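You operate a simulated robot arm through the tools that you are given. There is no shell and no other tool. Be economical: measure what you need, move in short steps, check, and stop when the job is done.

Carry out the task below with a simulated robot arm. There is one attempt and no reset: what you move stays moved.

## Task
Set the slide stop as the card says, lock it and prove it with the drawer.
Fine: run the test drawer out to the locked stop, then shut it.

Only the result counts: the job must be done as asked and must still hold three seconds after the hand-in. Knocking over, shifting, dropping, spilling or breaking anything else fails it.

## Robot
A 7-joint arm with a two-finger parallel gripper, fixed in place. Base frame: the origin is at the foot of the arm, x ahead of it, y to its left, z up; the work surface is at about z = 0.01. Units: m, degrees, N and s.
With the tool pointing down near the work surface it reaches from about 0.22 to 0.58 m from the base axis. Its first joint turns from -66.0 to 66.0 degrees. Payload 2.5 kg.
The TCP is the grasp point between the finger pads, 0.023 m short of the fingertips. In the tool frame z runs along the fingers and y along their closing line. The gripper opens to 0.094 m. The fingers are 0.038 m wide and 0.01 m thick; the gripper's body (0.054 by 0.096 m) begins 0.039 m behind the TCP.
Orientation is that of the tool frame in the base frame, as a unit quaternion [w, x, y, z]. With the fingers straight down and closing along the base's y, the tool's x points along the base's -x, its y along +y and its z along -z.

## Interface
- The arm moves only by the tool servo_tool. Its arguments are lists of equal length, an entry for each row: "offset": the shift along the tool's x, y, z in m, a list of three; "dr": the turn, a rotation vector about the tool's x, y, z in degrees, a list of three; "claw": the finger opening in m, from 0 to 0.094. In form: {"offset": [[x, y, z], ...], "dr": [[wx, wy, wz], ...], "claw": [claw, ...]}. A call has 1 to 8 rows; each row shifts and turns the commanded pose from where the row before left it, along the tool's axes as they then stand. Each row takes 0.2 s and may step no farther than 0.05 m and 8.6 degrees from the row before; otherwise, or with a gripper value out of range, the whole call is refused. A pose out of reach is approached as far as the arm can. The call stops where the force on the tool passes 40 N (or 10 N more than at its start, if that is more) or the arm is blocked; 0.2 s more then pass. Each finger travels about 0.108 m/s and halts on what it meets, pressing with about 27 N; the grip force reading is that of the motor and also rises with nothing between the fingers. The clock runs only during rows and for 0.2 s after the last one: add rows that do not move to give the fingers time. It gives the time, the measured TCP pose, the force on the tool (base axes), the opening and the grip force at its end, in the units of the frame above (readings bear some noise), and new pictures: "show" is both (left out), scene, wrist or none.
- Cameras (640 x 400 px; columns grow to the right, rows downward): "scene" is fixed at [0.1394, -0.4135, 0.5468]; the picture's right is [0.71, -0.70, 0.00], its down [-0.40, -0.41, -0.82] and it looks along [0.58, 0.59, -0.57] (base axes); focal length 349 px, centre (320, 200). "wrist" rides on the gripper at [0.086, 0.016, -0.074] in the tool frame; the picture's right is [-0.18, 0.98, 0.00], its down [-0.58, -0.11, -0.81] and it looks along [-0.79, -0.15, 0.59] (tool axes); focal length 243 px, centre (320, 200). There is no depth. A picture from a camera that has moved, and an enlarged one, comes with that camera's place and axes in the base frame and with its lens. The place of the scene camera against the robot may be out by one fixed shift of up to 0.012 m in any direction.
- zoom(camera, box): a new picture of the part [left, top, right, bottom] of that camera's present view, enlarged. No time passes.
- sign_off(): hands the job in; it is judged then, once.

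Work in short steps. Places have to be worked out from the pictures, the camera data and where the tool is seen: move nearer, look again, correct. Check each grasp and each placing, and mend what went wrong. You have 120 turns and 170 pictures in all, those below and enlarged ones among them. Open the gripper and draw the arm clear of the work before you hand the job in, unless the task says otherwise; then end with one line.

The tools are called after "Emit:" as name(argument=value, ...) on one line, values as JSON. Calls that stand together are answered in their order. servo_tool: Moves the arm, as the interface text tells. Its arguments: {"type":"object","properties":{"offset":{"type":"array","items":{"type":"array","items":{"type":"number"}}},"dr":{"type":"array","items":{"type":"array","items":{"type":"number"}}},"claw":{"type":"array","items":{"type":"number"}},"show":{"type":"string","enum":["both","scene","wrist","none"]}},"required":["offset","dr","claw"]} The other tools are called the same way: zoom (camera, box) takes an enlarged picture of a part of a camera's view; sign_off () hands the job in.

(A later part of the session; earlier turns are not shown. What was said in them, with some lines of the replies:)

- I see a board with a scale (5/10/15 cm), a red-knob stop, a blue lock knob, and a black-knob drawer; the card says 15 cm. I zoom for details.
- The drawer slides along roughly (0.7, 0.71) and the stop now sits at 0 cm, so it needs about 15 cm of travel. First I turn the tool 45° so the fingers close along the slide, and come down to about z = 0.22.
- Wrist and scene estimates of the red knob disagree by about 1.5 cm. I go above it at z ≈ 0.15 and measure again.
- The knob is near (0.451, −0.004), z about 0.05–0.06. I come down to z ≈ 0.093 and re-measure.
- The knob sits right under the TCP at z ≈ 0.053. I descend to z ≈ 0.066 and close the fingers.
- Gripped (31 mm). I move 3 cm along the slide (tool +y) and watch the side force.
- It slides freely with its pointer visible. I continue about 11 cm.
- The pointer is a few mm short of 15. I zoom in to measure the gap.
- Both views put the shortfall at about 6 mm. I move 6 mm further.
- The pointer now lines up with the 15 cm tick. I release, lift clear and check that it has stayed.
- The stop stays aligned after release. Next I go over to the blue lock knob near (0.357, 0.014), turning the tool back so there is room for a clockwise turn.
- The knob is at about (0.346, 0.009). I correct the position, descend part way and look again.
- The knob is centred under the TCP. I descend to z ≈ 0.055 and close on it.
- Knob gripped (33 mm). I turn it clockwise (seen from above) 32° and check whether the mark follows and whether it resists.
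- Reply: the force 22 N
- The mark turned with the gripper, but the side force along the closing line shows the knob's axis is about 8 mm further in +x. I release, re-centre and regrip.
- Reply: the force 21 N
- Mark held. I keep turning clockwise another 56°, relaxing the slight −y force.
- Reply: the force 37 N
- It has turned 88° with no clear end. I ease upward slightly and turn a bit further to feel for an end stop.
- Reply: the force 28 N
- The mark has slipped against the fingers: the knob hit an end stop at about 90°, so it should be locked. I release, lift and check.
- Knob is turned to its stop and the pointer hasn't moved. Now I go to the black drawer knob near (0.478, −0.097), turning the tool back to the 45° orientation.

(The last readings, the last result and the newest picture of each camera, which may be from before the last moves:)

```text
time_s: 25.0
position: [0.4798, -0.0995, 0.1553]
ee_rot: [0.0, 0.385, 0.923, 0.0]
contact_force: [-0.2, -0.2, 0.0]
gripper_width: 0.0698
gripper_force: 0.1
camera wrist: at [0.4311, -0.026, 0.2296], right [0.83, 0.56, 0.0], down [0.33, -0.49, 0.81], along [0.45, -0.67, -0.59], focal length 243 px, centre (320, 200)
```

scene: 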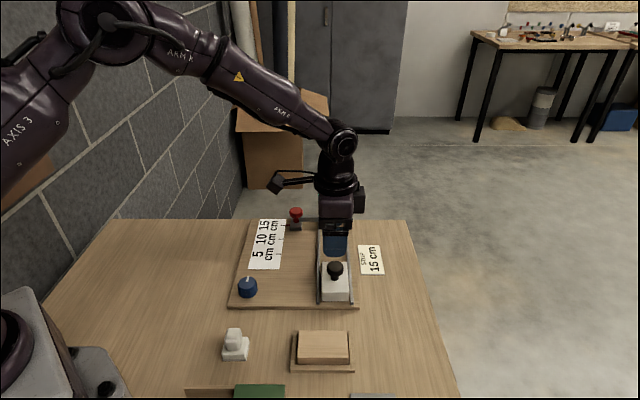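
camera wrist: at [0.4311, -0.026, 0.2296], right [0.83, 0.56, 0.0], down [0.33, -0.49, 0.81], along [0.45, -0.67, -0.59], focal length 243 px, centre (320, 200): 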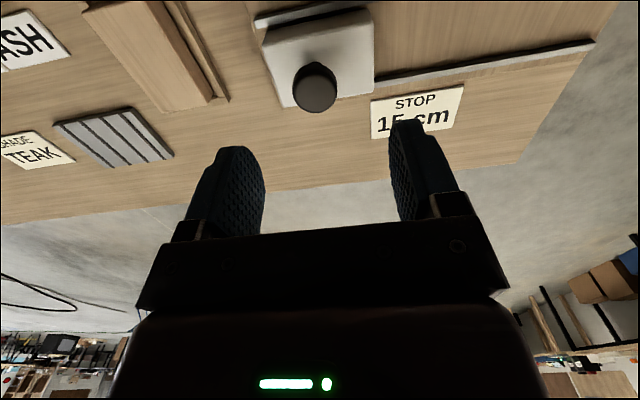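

The knob is at about (0.477, −0.101), z ≈ 0.068. I correct, descend to 0.083 and close.

Emit:
servo_tool(offset=[[0.001, -0.0035, 0.024], [0, 0, 0.024], [0, 0, 0.022], [0, 0, 0], [0, 0, 0], [0, 0, 0], [0, 0, 0]], dr=[[0, 0, 0], [0, 0, 0], [0, 0, 0], [0, 0, 0], [0, 0, 0], [0, 0, 0], [0, 0, 0]], claw=[0.07, 0.07, 0.07, 0.05, 0.02, 0.02, 0.02])

Emit:
zoom(camera="scene", box=[260, 230, 380, 310])

```text
time_s: 26.6
position: [0.4755, -0.0997, 0.0833]
ee_rot: [-0.001, 0.385, 0.923, -0.001]
contact_force: [1.3, -3.1, -2.2]
gripper_width: 0.0315
gripper_force: 44.8
camera wrist: at [0.427, -0.0273, 0.1576], right [0.83, 0.56, 0.0], down [0.33, -0.49, 0.81], along [0.45, -0.67, -0.59], focal length 243 px, centre (320, 200)
```

scene: 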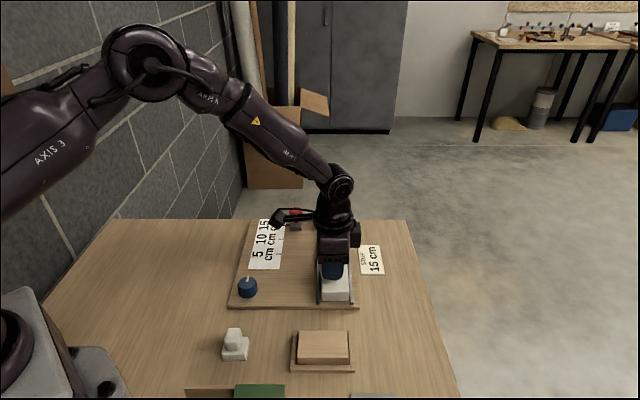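
wrist: 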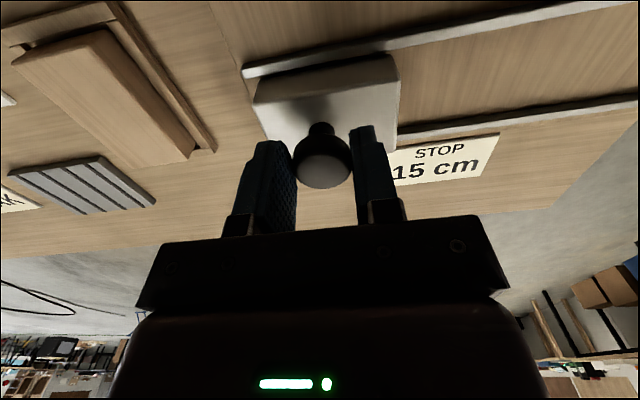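

```text
5.00 times, centred on (320, 270) of scene
camera zoom: at [0.1394, -0.4135, 0.5468], right [0.71, -0.7, 0.0], down [-0.4, -0.41, -0.82], along [0.58, 0.59, -0.57], focal length 1745 px, centre (320, -150)
```

zoom: 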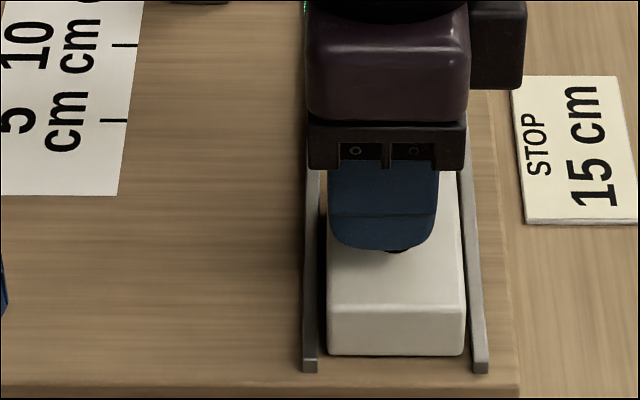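

Gripped on the drawer knob. I run it out about 11.5 cm, well short of the stop, and check.

Emit:
servo_tool(offset=[[0.0002, 0.0165, 0], [0.0002, 0.0165, 0], [0.0002, 0.0165, 0], [0.0002, 0.0165, 0], [0.0002, 0.0165, 0], [0.0002, 0.0165, 0], [0.0002, 0.0165, 0], [0, 0, 0]], dr=[[0, 0, 0], [0, 0, 0], [0, 0, 0], [0, 0, 0], [0, 0, 0], [0, 0, 0], [0, 0, 0], [0, 0, 0]], claw=[0.02, 0.02, 0.02, 0.02, 0.02, 0.02, 0.02, 0.02])

Emit:
zoom(camera="scene", box=[260, 200, 380, 280])

```text
time_s: 28.4
position: [0.558, -0.0188, 0.0842]
ee_rot: [0.001, 0.384, 0.923, -0.001]
contact_force: [12.8, -12.8, -19.0]
gripper_width: 0.0317
gripper_force: 45.3
camera wrist: at [0.5085, 0.0546, 0.1576], right [0.83, 0.56, 0.0], down [0.33, -0.49, 0.81], along [0.45, -0.67, -0.59], focal length 243 px, centre (320, 200)
```

scene: 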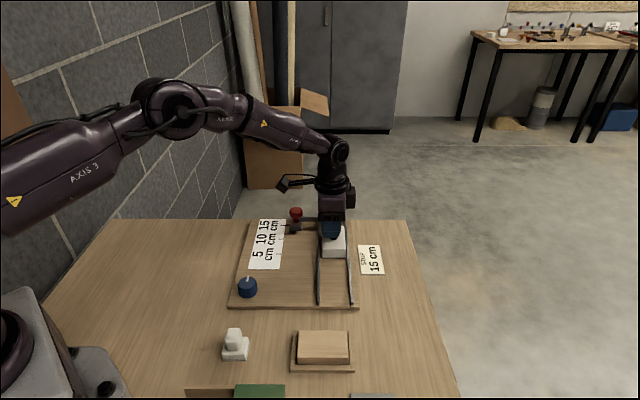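
wrist: 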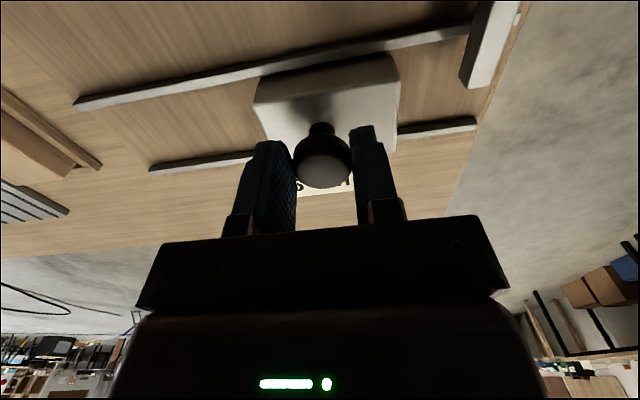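

```text
5.00 times, centred on (320, 240) of scene
camera zoom: at [0.1395, -0.4135, 0.5467], right [0.71, -0.7, 0.0], down [-0.4, -0.41, -0.82], along [0.58, 0.59, -0.57], focal length 1745 px, centre (320, 0)
```

zoom: 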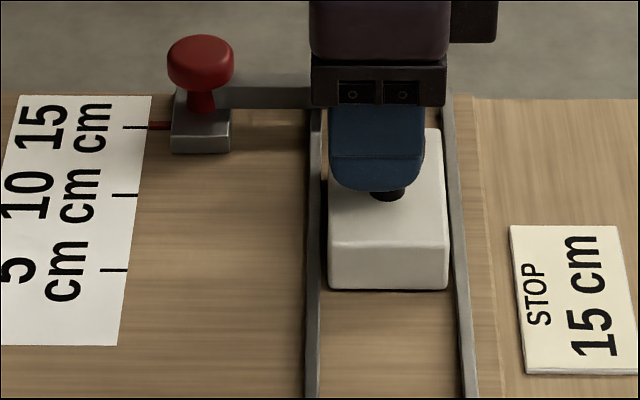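

Running true; gap to the stop bar is about 3.5 cm. I ease the side load and advance in small steps.

Emit:
servo_tool(offset=[[-0.002, 0.007, 0], [0, 0.007, 0], [0, 0.007, 0], [0, 0.005, 0], [0, 0, 0]], dr=[[0, 0, 0], [0, 0, 0], [0, 0, 0], [0, 0, 0], [0, 0, 0]], claw=[0.02, 0.02, 0.02, 0.02, 0.02], show="wrist")

Emit:
zoom(camera="scene", box=[270, 200, 360, 260])

```text
time_s: 29.6
position: [0.5765, 0.0009, 0.0833]
ee_rot: [-0.001, 0.384, 0.923, 0.001]
contact_force: [4.9, -3.7, -15.5]
gripper_width: 0.0312
gripper_force: 45.0
camera wrist: at [0.5277, 0.0733, 0.1581], right [0.83, 0.56, 0.0], down [0.33, -0.49, 0.8], along [0.45, -0.67, -0.59], focal length 243 px, centre (320, 200)
```

wrist: 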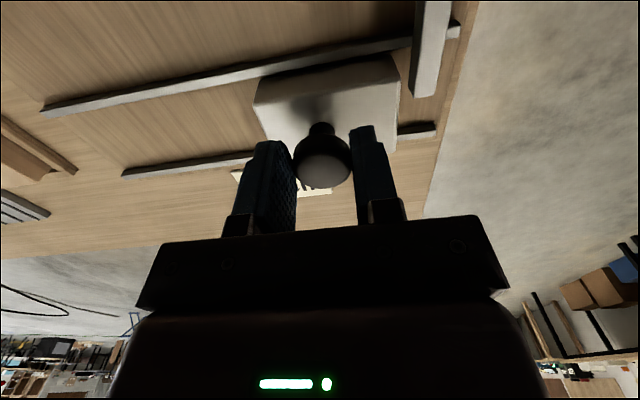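

```text
6.67 times, centred on (315, 230) of scene
camera zoom: at [0.1395, -0.4135, 0.5467], right [0.71, -0.7, 0.0], down [-0.4, -0.41, -0.82], along [0.58, 0.59, -0.57], focal length 2326 px, centre (353, 0)
```

zoom: 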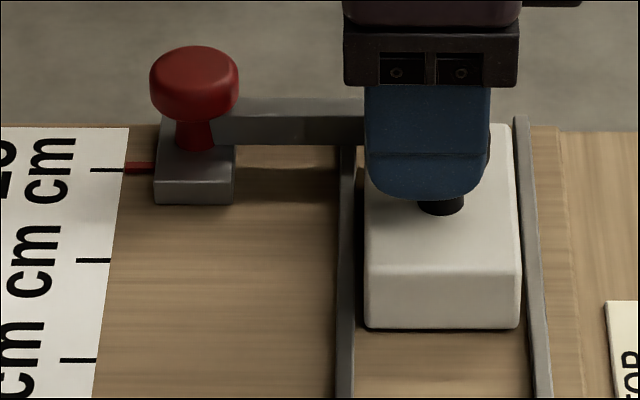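

About 7 mm remain. I creep forward in 2 mm steps until contact.

Emit:
servo_tool(offset=[[0, 0.002, 0], [0, 0.002, 0], [0, 0.002, 0], [0, 0.0015, 0], [0, 0, 0]], dr=[[0, 0, 0], [0, 0, 0], [0, 0, 0], [0, 0, 0], [0, 0, 0]], claw=[0.02, 0.02, 0.02, 0.02, 0.02], show="none")

Emit:
zoom(camera="wrist", box=[340, 0, 500, 120])

Emit:
zoom(camera="scene", box=[276, 217, 306, 237])

```text
time_s: 30.8
position: [0.5812, 0.0053, 0.0828]
ee_rot: [-0.002, 0.384, 0.923, -0.001]
contact_force: [-5.1, -2.0, -12.3]
gripper_width: 0.0314
gripper_force: 45.3
```

```text
3.33 times, centred on (420, 60) of wrist
camera zoom: at [0.5329, 0.0786, 0.1581], right [0.83, 0.56, 0.0], down [0.34, -0.49, 0.81], along [0.45, -0.67, -0.59], focal length 809 px, centre (-13, 667)
```

zoom: 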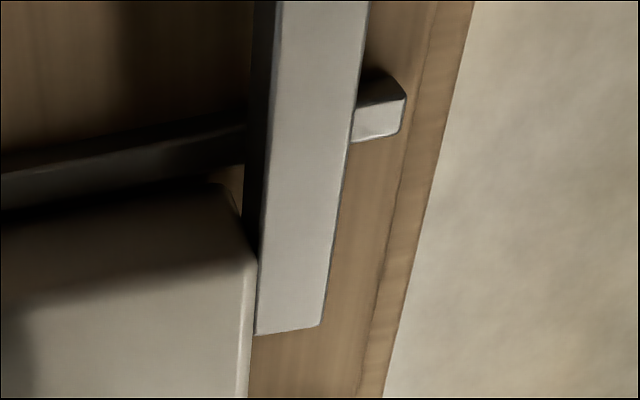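

```text
16.00 times, centred on (291, 227) of scene
camera zoom: at [0.1395, -0.4135, 0.5467], right [0.71, -0.7, 0.0], down [-0.4, -0.41, -0.82], along [0.58, 0.59, -0.57], focal length 5583 px, centre (784, -232)
```

zoom: 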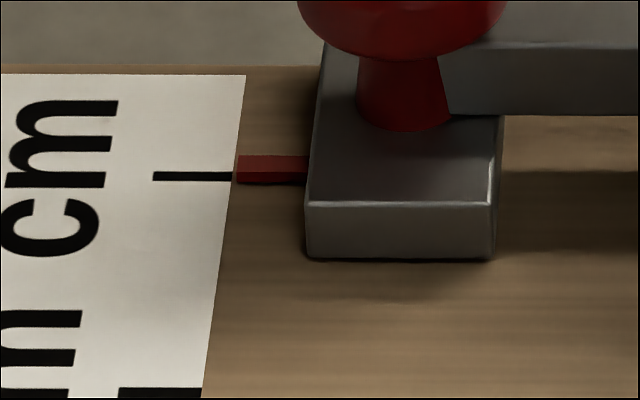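

The drawer front is at the bar, with little force yet. I press 2–3 mm more to confirm that the stop holds.

Emit:
servo_tool(offset=[[0, 0.0015, 0], [0, 0.0015, 0], [0, 0, 0]], dr=[[0, 0, 0], [0, 0, 0], [0, 0, 0]], claw=[0.02, 0.02, 0.02], show="none")

Emit:
zoom(camera="wrist", box=[340, 0, 500, 120])

Emit:
zoom(camera="scene", box=[276, 217, 306, 237])

```text
time_s: 31.6
position: [0.5821, 0.0061, 0.0842]
ee_rot: [-0.004, 0.385, 0.923, -0.001]
contact_force: [-26.2, -6.7, 2.7]
gripper_width: 0.0315
gripper_force: 45.1
```

```text
3.33 times, centred on (420, 60) of wrist
camera zoom: at [0.5344, 0.0796, 0.1583], right [0.83, 0.56, -0.01], down [0.34, -0.49, 0.8], along [0.45, -0.67, -0.59], focal length 809 px, centre (-13, 667)
```

zoom: 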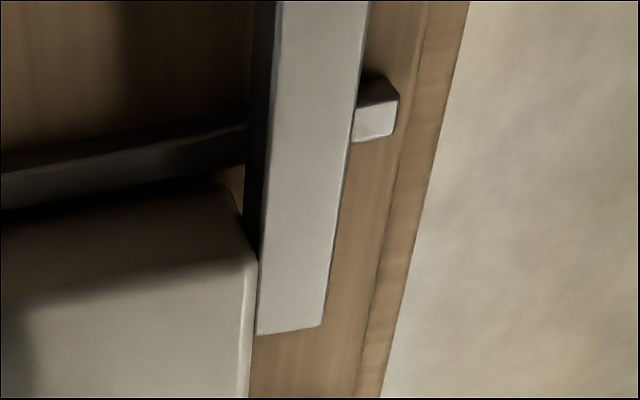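

```text
16.00 times, centred on (291, 227) of scene
camera zoom: at [0.1394, -0.4135, 0.5468], right [0.71, -0.7, 0.0], down [-0.4, -0.41, -0.82], along [0.58, 0.59, -0.57], focal length 5583 px, centre (784, -232)
```

zoom: 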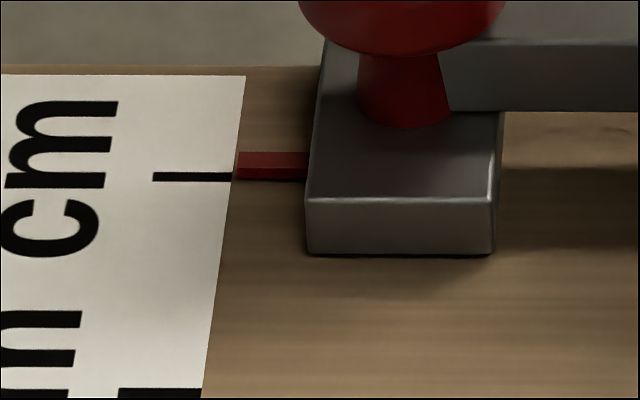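

Contact force reached ~25 N, but the carriage shifted by about 1 mm. I back the drawer off to see whether that was springiness or slip.

Emit:
servo_tool(offset=[[0, -0.004, 0], [0, -0.006, 0], [0, 0, 0]], dr=[[0, 0, 0], [0, 0, 0], [0, 0, 0]], claw=[0.02, 0.02, 0.02], show="none")

Emit:
zoom(camera="wrist", box=[340, 0, 500, 120])

Emit:
zoom(camera="scene", box=[276, 217, 306, 237])

```text
time_s: 32.4
position: [0.5772, 0.001, 0.0838]
ee_rot: [0.001, 0.384, 0.924, 0.001]
contact_force: [-0.8, 1.7, -12.9]
gripper_width: 0.0311
gripper_force: 44.9
```

```text
3.33 times, centred on (420, 60) of wrist
camera zoom: at [0.5282, 0.0741, 0.1582], right [0.83, 0.56, 0.0], down [0.33, -0.49, 0.81], along [0.46, -0.67, -0.59], focal length 809 px, centre (-13, 667)
```

zoom: 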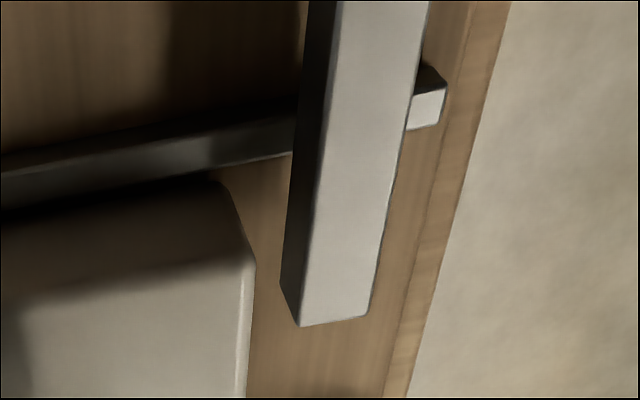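

```text
16.00 times, centred on (291, 227) of scene
camera zoom: at [0.1395, -0.4135, 0.5468], right [0.71, -0.7, 0.0], down [-0.4, -0.41, -0.82], along [0.58, 0.59, -0.57], focal length 5583 px, centre (784, -232)
```

zoom: 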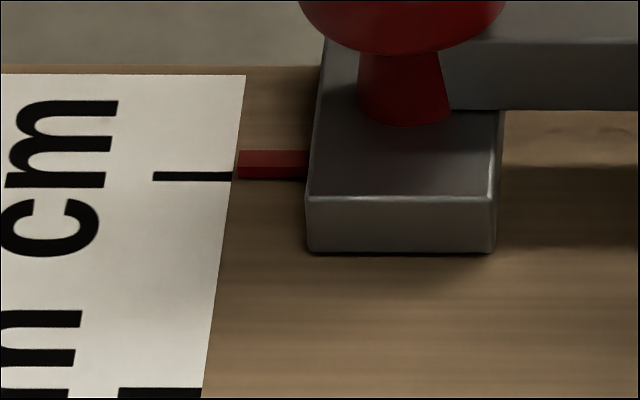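

The carriage crept about 1.5–2 mm under 25 N, though unlocked it had moved with almost no force, so the lock is holding by friction. I now shut the drawer, then re-measure the pointer up close.

Emit:
servo_tool(offset=[[0, -0.0165, 0], [0, -0.0165, 0], [0, -0.0165, 0], [0, -0.0165, 0], [0, -0.0165, 0], [0, -0.0165, 0], [0, -0.0165, 0], [0, -0.0165, 0]], dr=[[0, 0, 0], [0, 0, 0], [0, 0, 0], [0, 0, 0], [0, 0, 0], [0, 0, 0], [0, 0, 0], [0, 0, 0]], claw=[0.02, 0.02, 0.02, 0.02, 0.02, 0.02, 0.02, 0.02], show="none")

Emit:
servo_tool(offset=[[0, -0.005, 0], [0, -0.004, 0], [0, -0.003, 0], [0, -0.002, 0], [0, 0, 0]], dr=[[0, 0, 0], [0, 0, 0], [0, 0, 0], [0, 0, 0], [0, 0, 0]], claw=[0.02, 0.02, 0.02, 0.02, 0.02], show="none")

Emit:
zoom(camera="scene", box=[220, 200, 400, 320])

```text
time_s: 34.2
position: [0.4835, -0.0932, 0.0846]
ee_rot: [0.0, 0.383, 0.924, 0.0]
contact_force: [5.0, -1.1, -16.7]
gripper_width: 0.0315
gripper_force: 45.5
```

```text
time_s: 35.3
position: [0.4749, -0.1009, 0.0836]
ee_rot: [0.002, 0.383, 0.924, 0.001]
contact_force: [4.9, -0.7, -3.3]
gripper_width: 0.0318
gripper_force: 44.8
stopped in row 5: the force on the tool passed its limit (the readings are from after the stop); the commanded pose is now the measured one
```

```text
3.33 times, centred on (310, 260) of scene
camera zoom: at [0.1394, -0.4135, 0.5468], right [0.71, -0.7, 0.0], down [-0.4, -0.41, -0.82], along [0.58, 0.59, -0.57], focal length 1163 px, centre (353, 0)
```

zoom: 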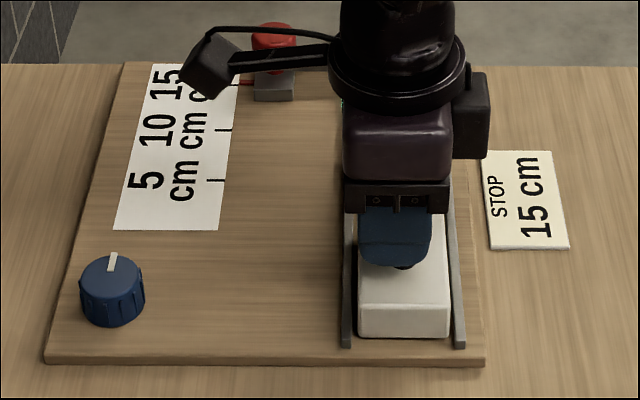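

The drawer is shut against its end. I release, lift and go to the spot above the scale for a close look at the pointer.

Emit:
servo_tool(offset=[[0, 0, 0], [0, 0, 0], [0, 0, -0.02], [0, 0, -0.03], [0, 0, -0.03], [0, 0, 0]], dr=[[0, 0, 0], [0, 0, 0], [0, 0, 0], [0, 0, 0], [0, 0, 0], [0, 0, 0]], claw=[0.04, 0.06, 0.06, 0.06, 0.06, 0.06], show="none")

Emit:
servo_tool(offset=[[0.031, 0.0296, 0], [0.031, 0.0296, 0], [0.031, 0.0296, 0], [0.031, 0.0296, 0], [0.031, 0.0296, 0], [0, 0, 0]], dr=[[0, 0, 0], [0, 0, 0], [0, 0, 0], [0, 0, 0], [0, 0, 0], [0, 0, 0]], claw=[0.06, 0.06, 0.06, 0.06, 0.06, 0.06], show="none")

Emit:
zoom(camera="wrist", box=[340, 60, 420, 120])

Emit:
zoom(camera="scene", box=[220, 200, 400, 320])

Emit:
zoom(camera="scene", box=[276, 217, 306, 237])

```text
time_s: 36.7
position: [0.476, -0.0997, 0.1631]
ee_rot: [0.001, 0.383, 0.924, 0.002]
contact_force: [-1.5, 0.4, 0.0]
gripper_width: 0.06
gripper_force: 0.0
```

```text
time_s: 38.1
position: [0.4698, 0.1155, 0.1632]
ee_rot: [0.003, 0.384, 0.924, 0.001]
contact_force: [0.3, -0.2, 0.0]
gripper_width: 0.06
gripper_force: 0.1
```

```text
6.67 times, centred on (380, 90) of wrist
camera zoom: at [0.4205, 0.1877, 0.2379], right [0.83, 0.56, 0.01], down [0.33, -0.49, 0.81], along [0.46, -0.67, -0.59], focal length 1618 px, centre (-80, 933)
```

zoom: 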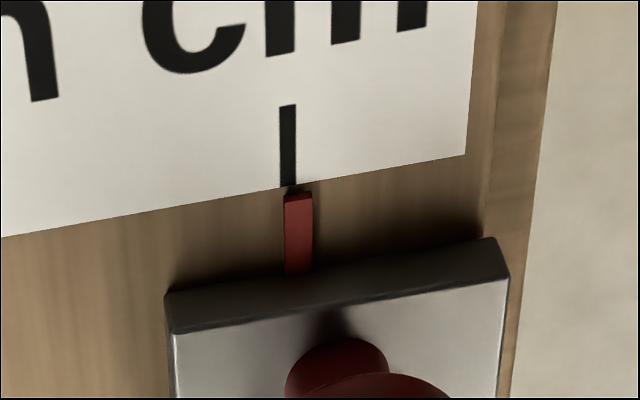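

```text
3.33 times, centred on (310, 260) of scene
camera zoom: at [0.1394, -0.4135, 0.5468], right [0.71, -0.7, 0.0], down [-0.4, -0.41, -0.82], along [0.58, 0.59, -0.57], focal length 1163 px, centre (353, 0)
```

zoom: 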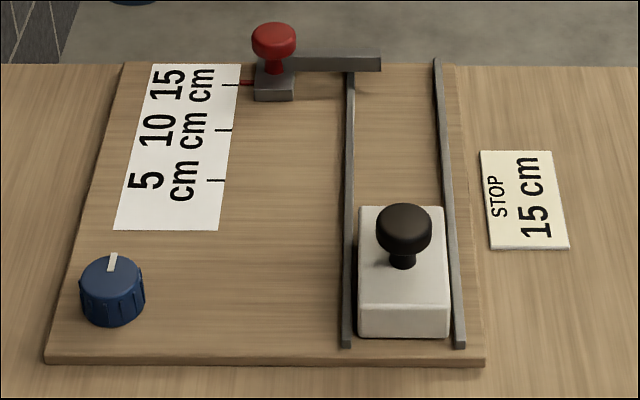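

```text
16.00 times, centred on (291, 227) of scene
camera zoom: at [0.1394, -0.4135, 0.5468], right [0.71, -0.7, 0.0], down [-0.4, -0.41, -0.82], along [0.58, 0.59, -0.57], focal length 5583 px, centre (784, -232)
```

zoom: 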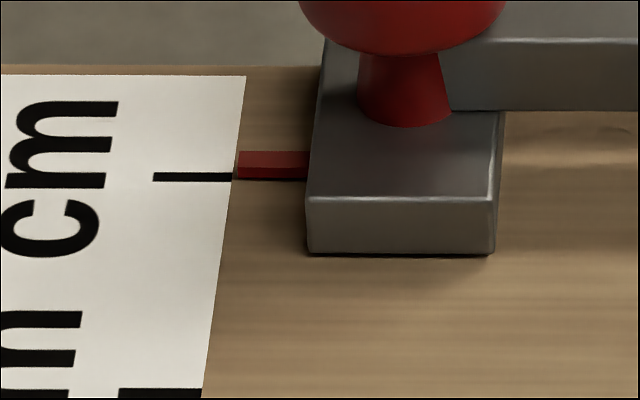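

The pointer is within about 1 mm of 15 cm, the lock knob is at its end stop and the drawer is shut. I draw the arm up and clear, then hand in.

Emit:
servo_tool(offset=[[0, -0.02, -0.04], [0.01, -0.03, -0.03], [0.01, -0.04, -0.02], [0, 0, 0]], dr=[[0, 0, 0], [0, 0, 0], [0, 0, 0], [0, 0, 0]], claw=[0.08, 0.09, 0.09, 0.09], show="scene")

```text
time_s: 39.1
position: [0.3895, 0.0647, 0.2554]
ee_rot: [0.002, 0.384, 0.923, 0.002]
contact_force: [-0.3, 1.1, 0.4]
gripper_width: 0.0901
gripper_force: 0.1
```

scene: 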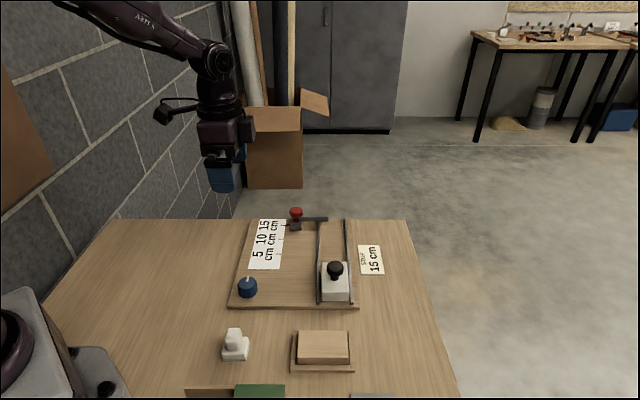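

The arm is clear and everything is in place, so I hand in.

Emit:
sign_off()

```text
The job is handed in.
```

The stop is set about 1 mm past the 15 cm mark and locked; I ran the drawer out to it and shut it, though the locked stop crept 1–2 mm when the drawer pressed on it with about 25 N.
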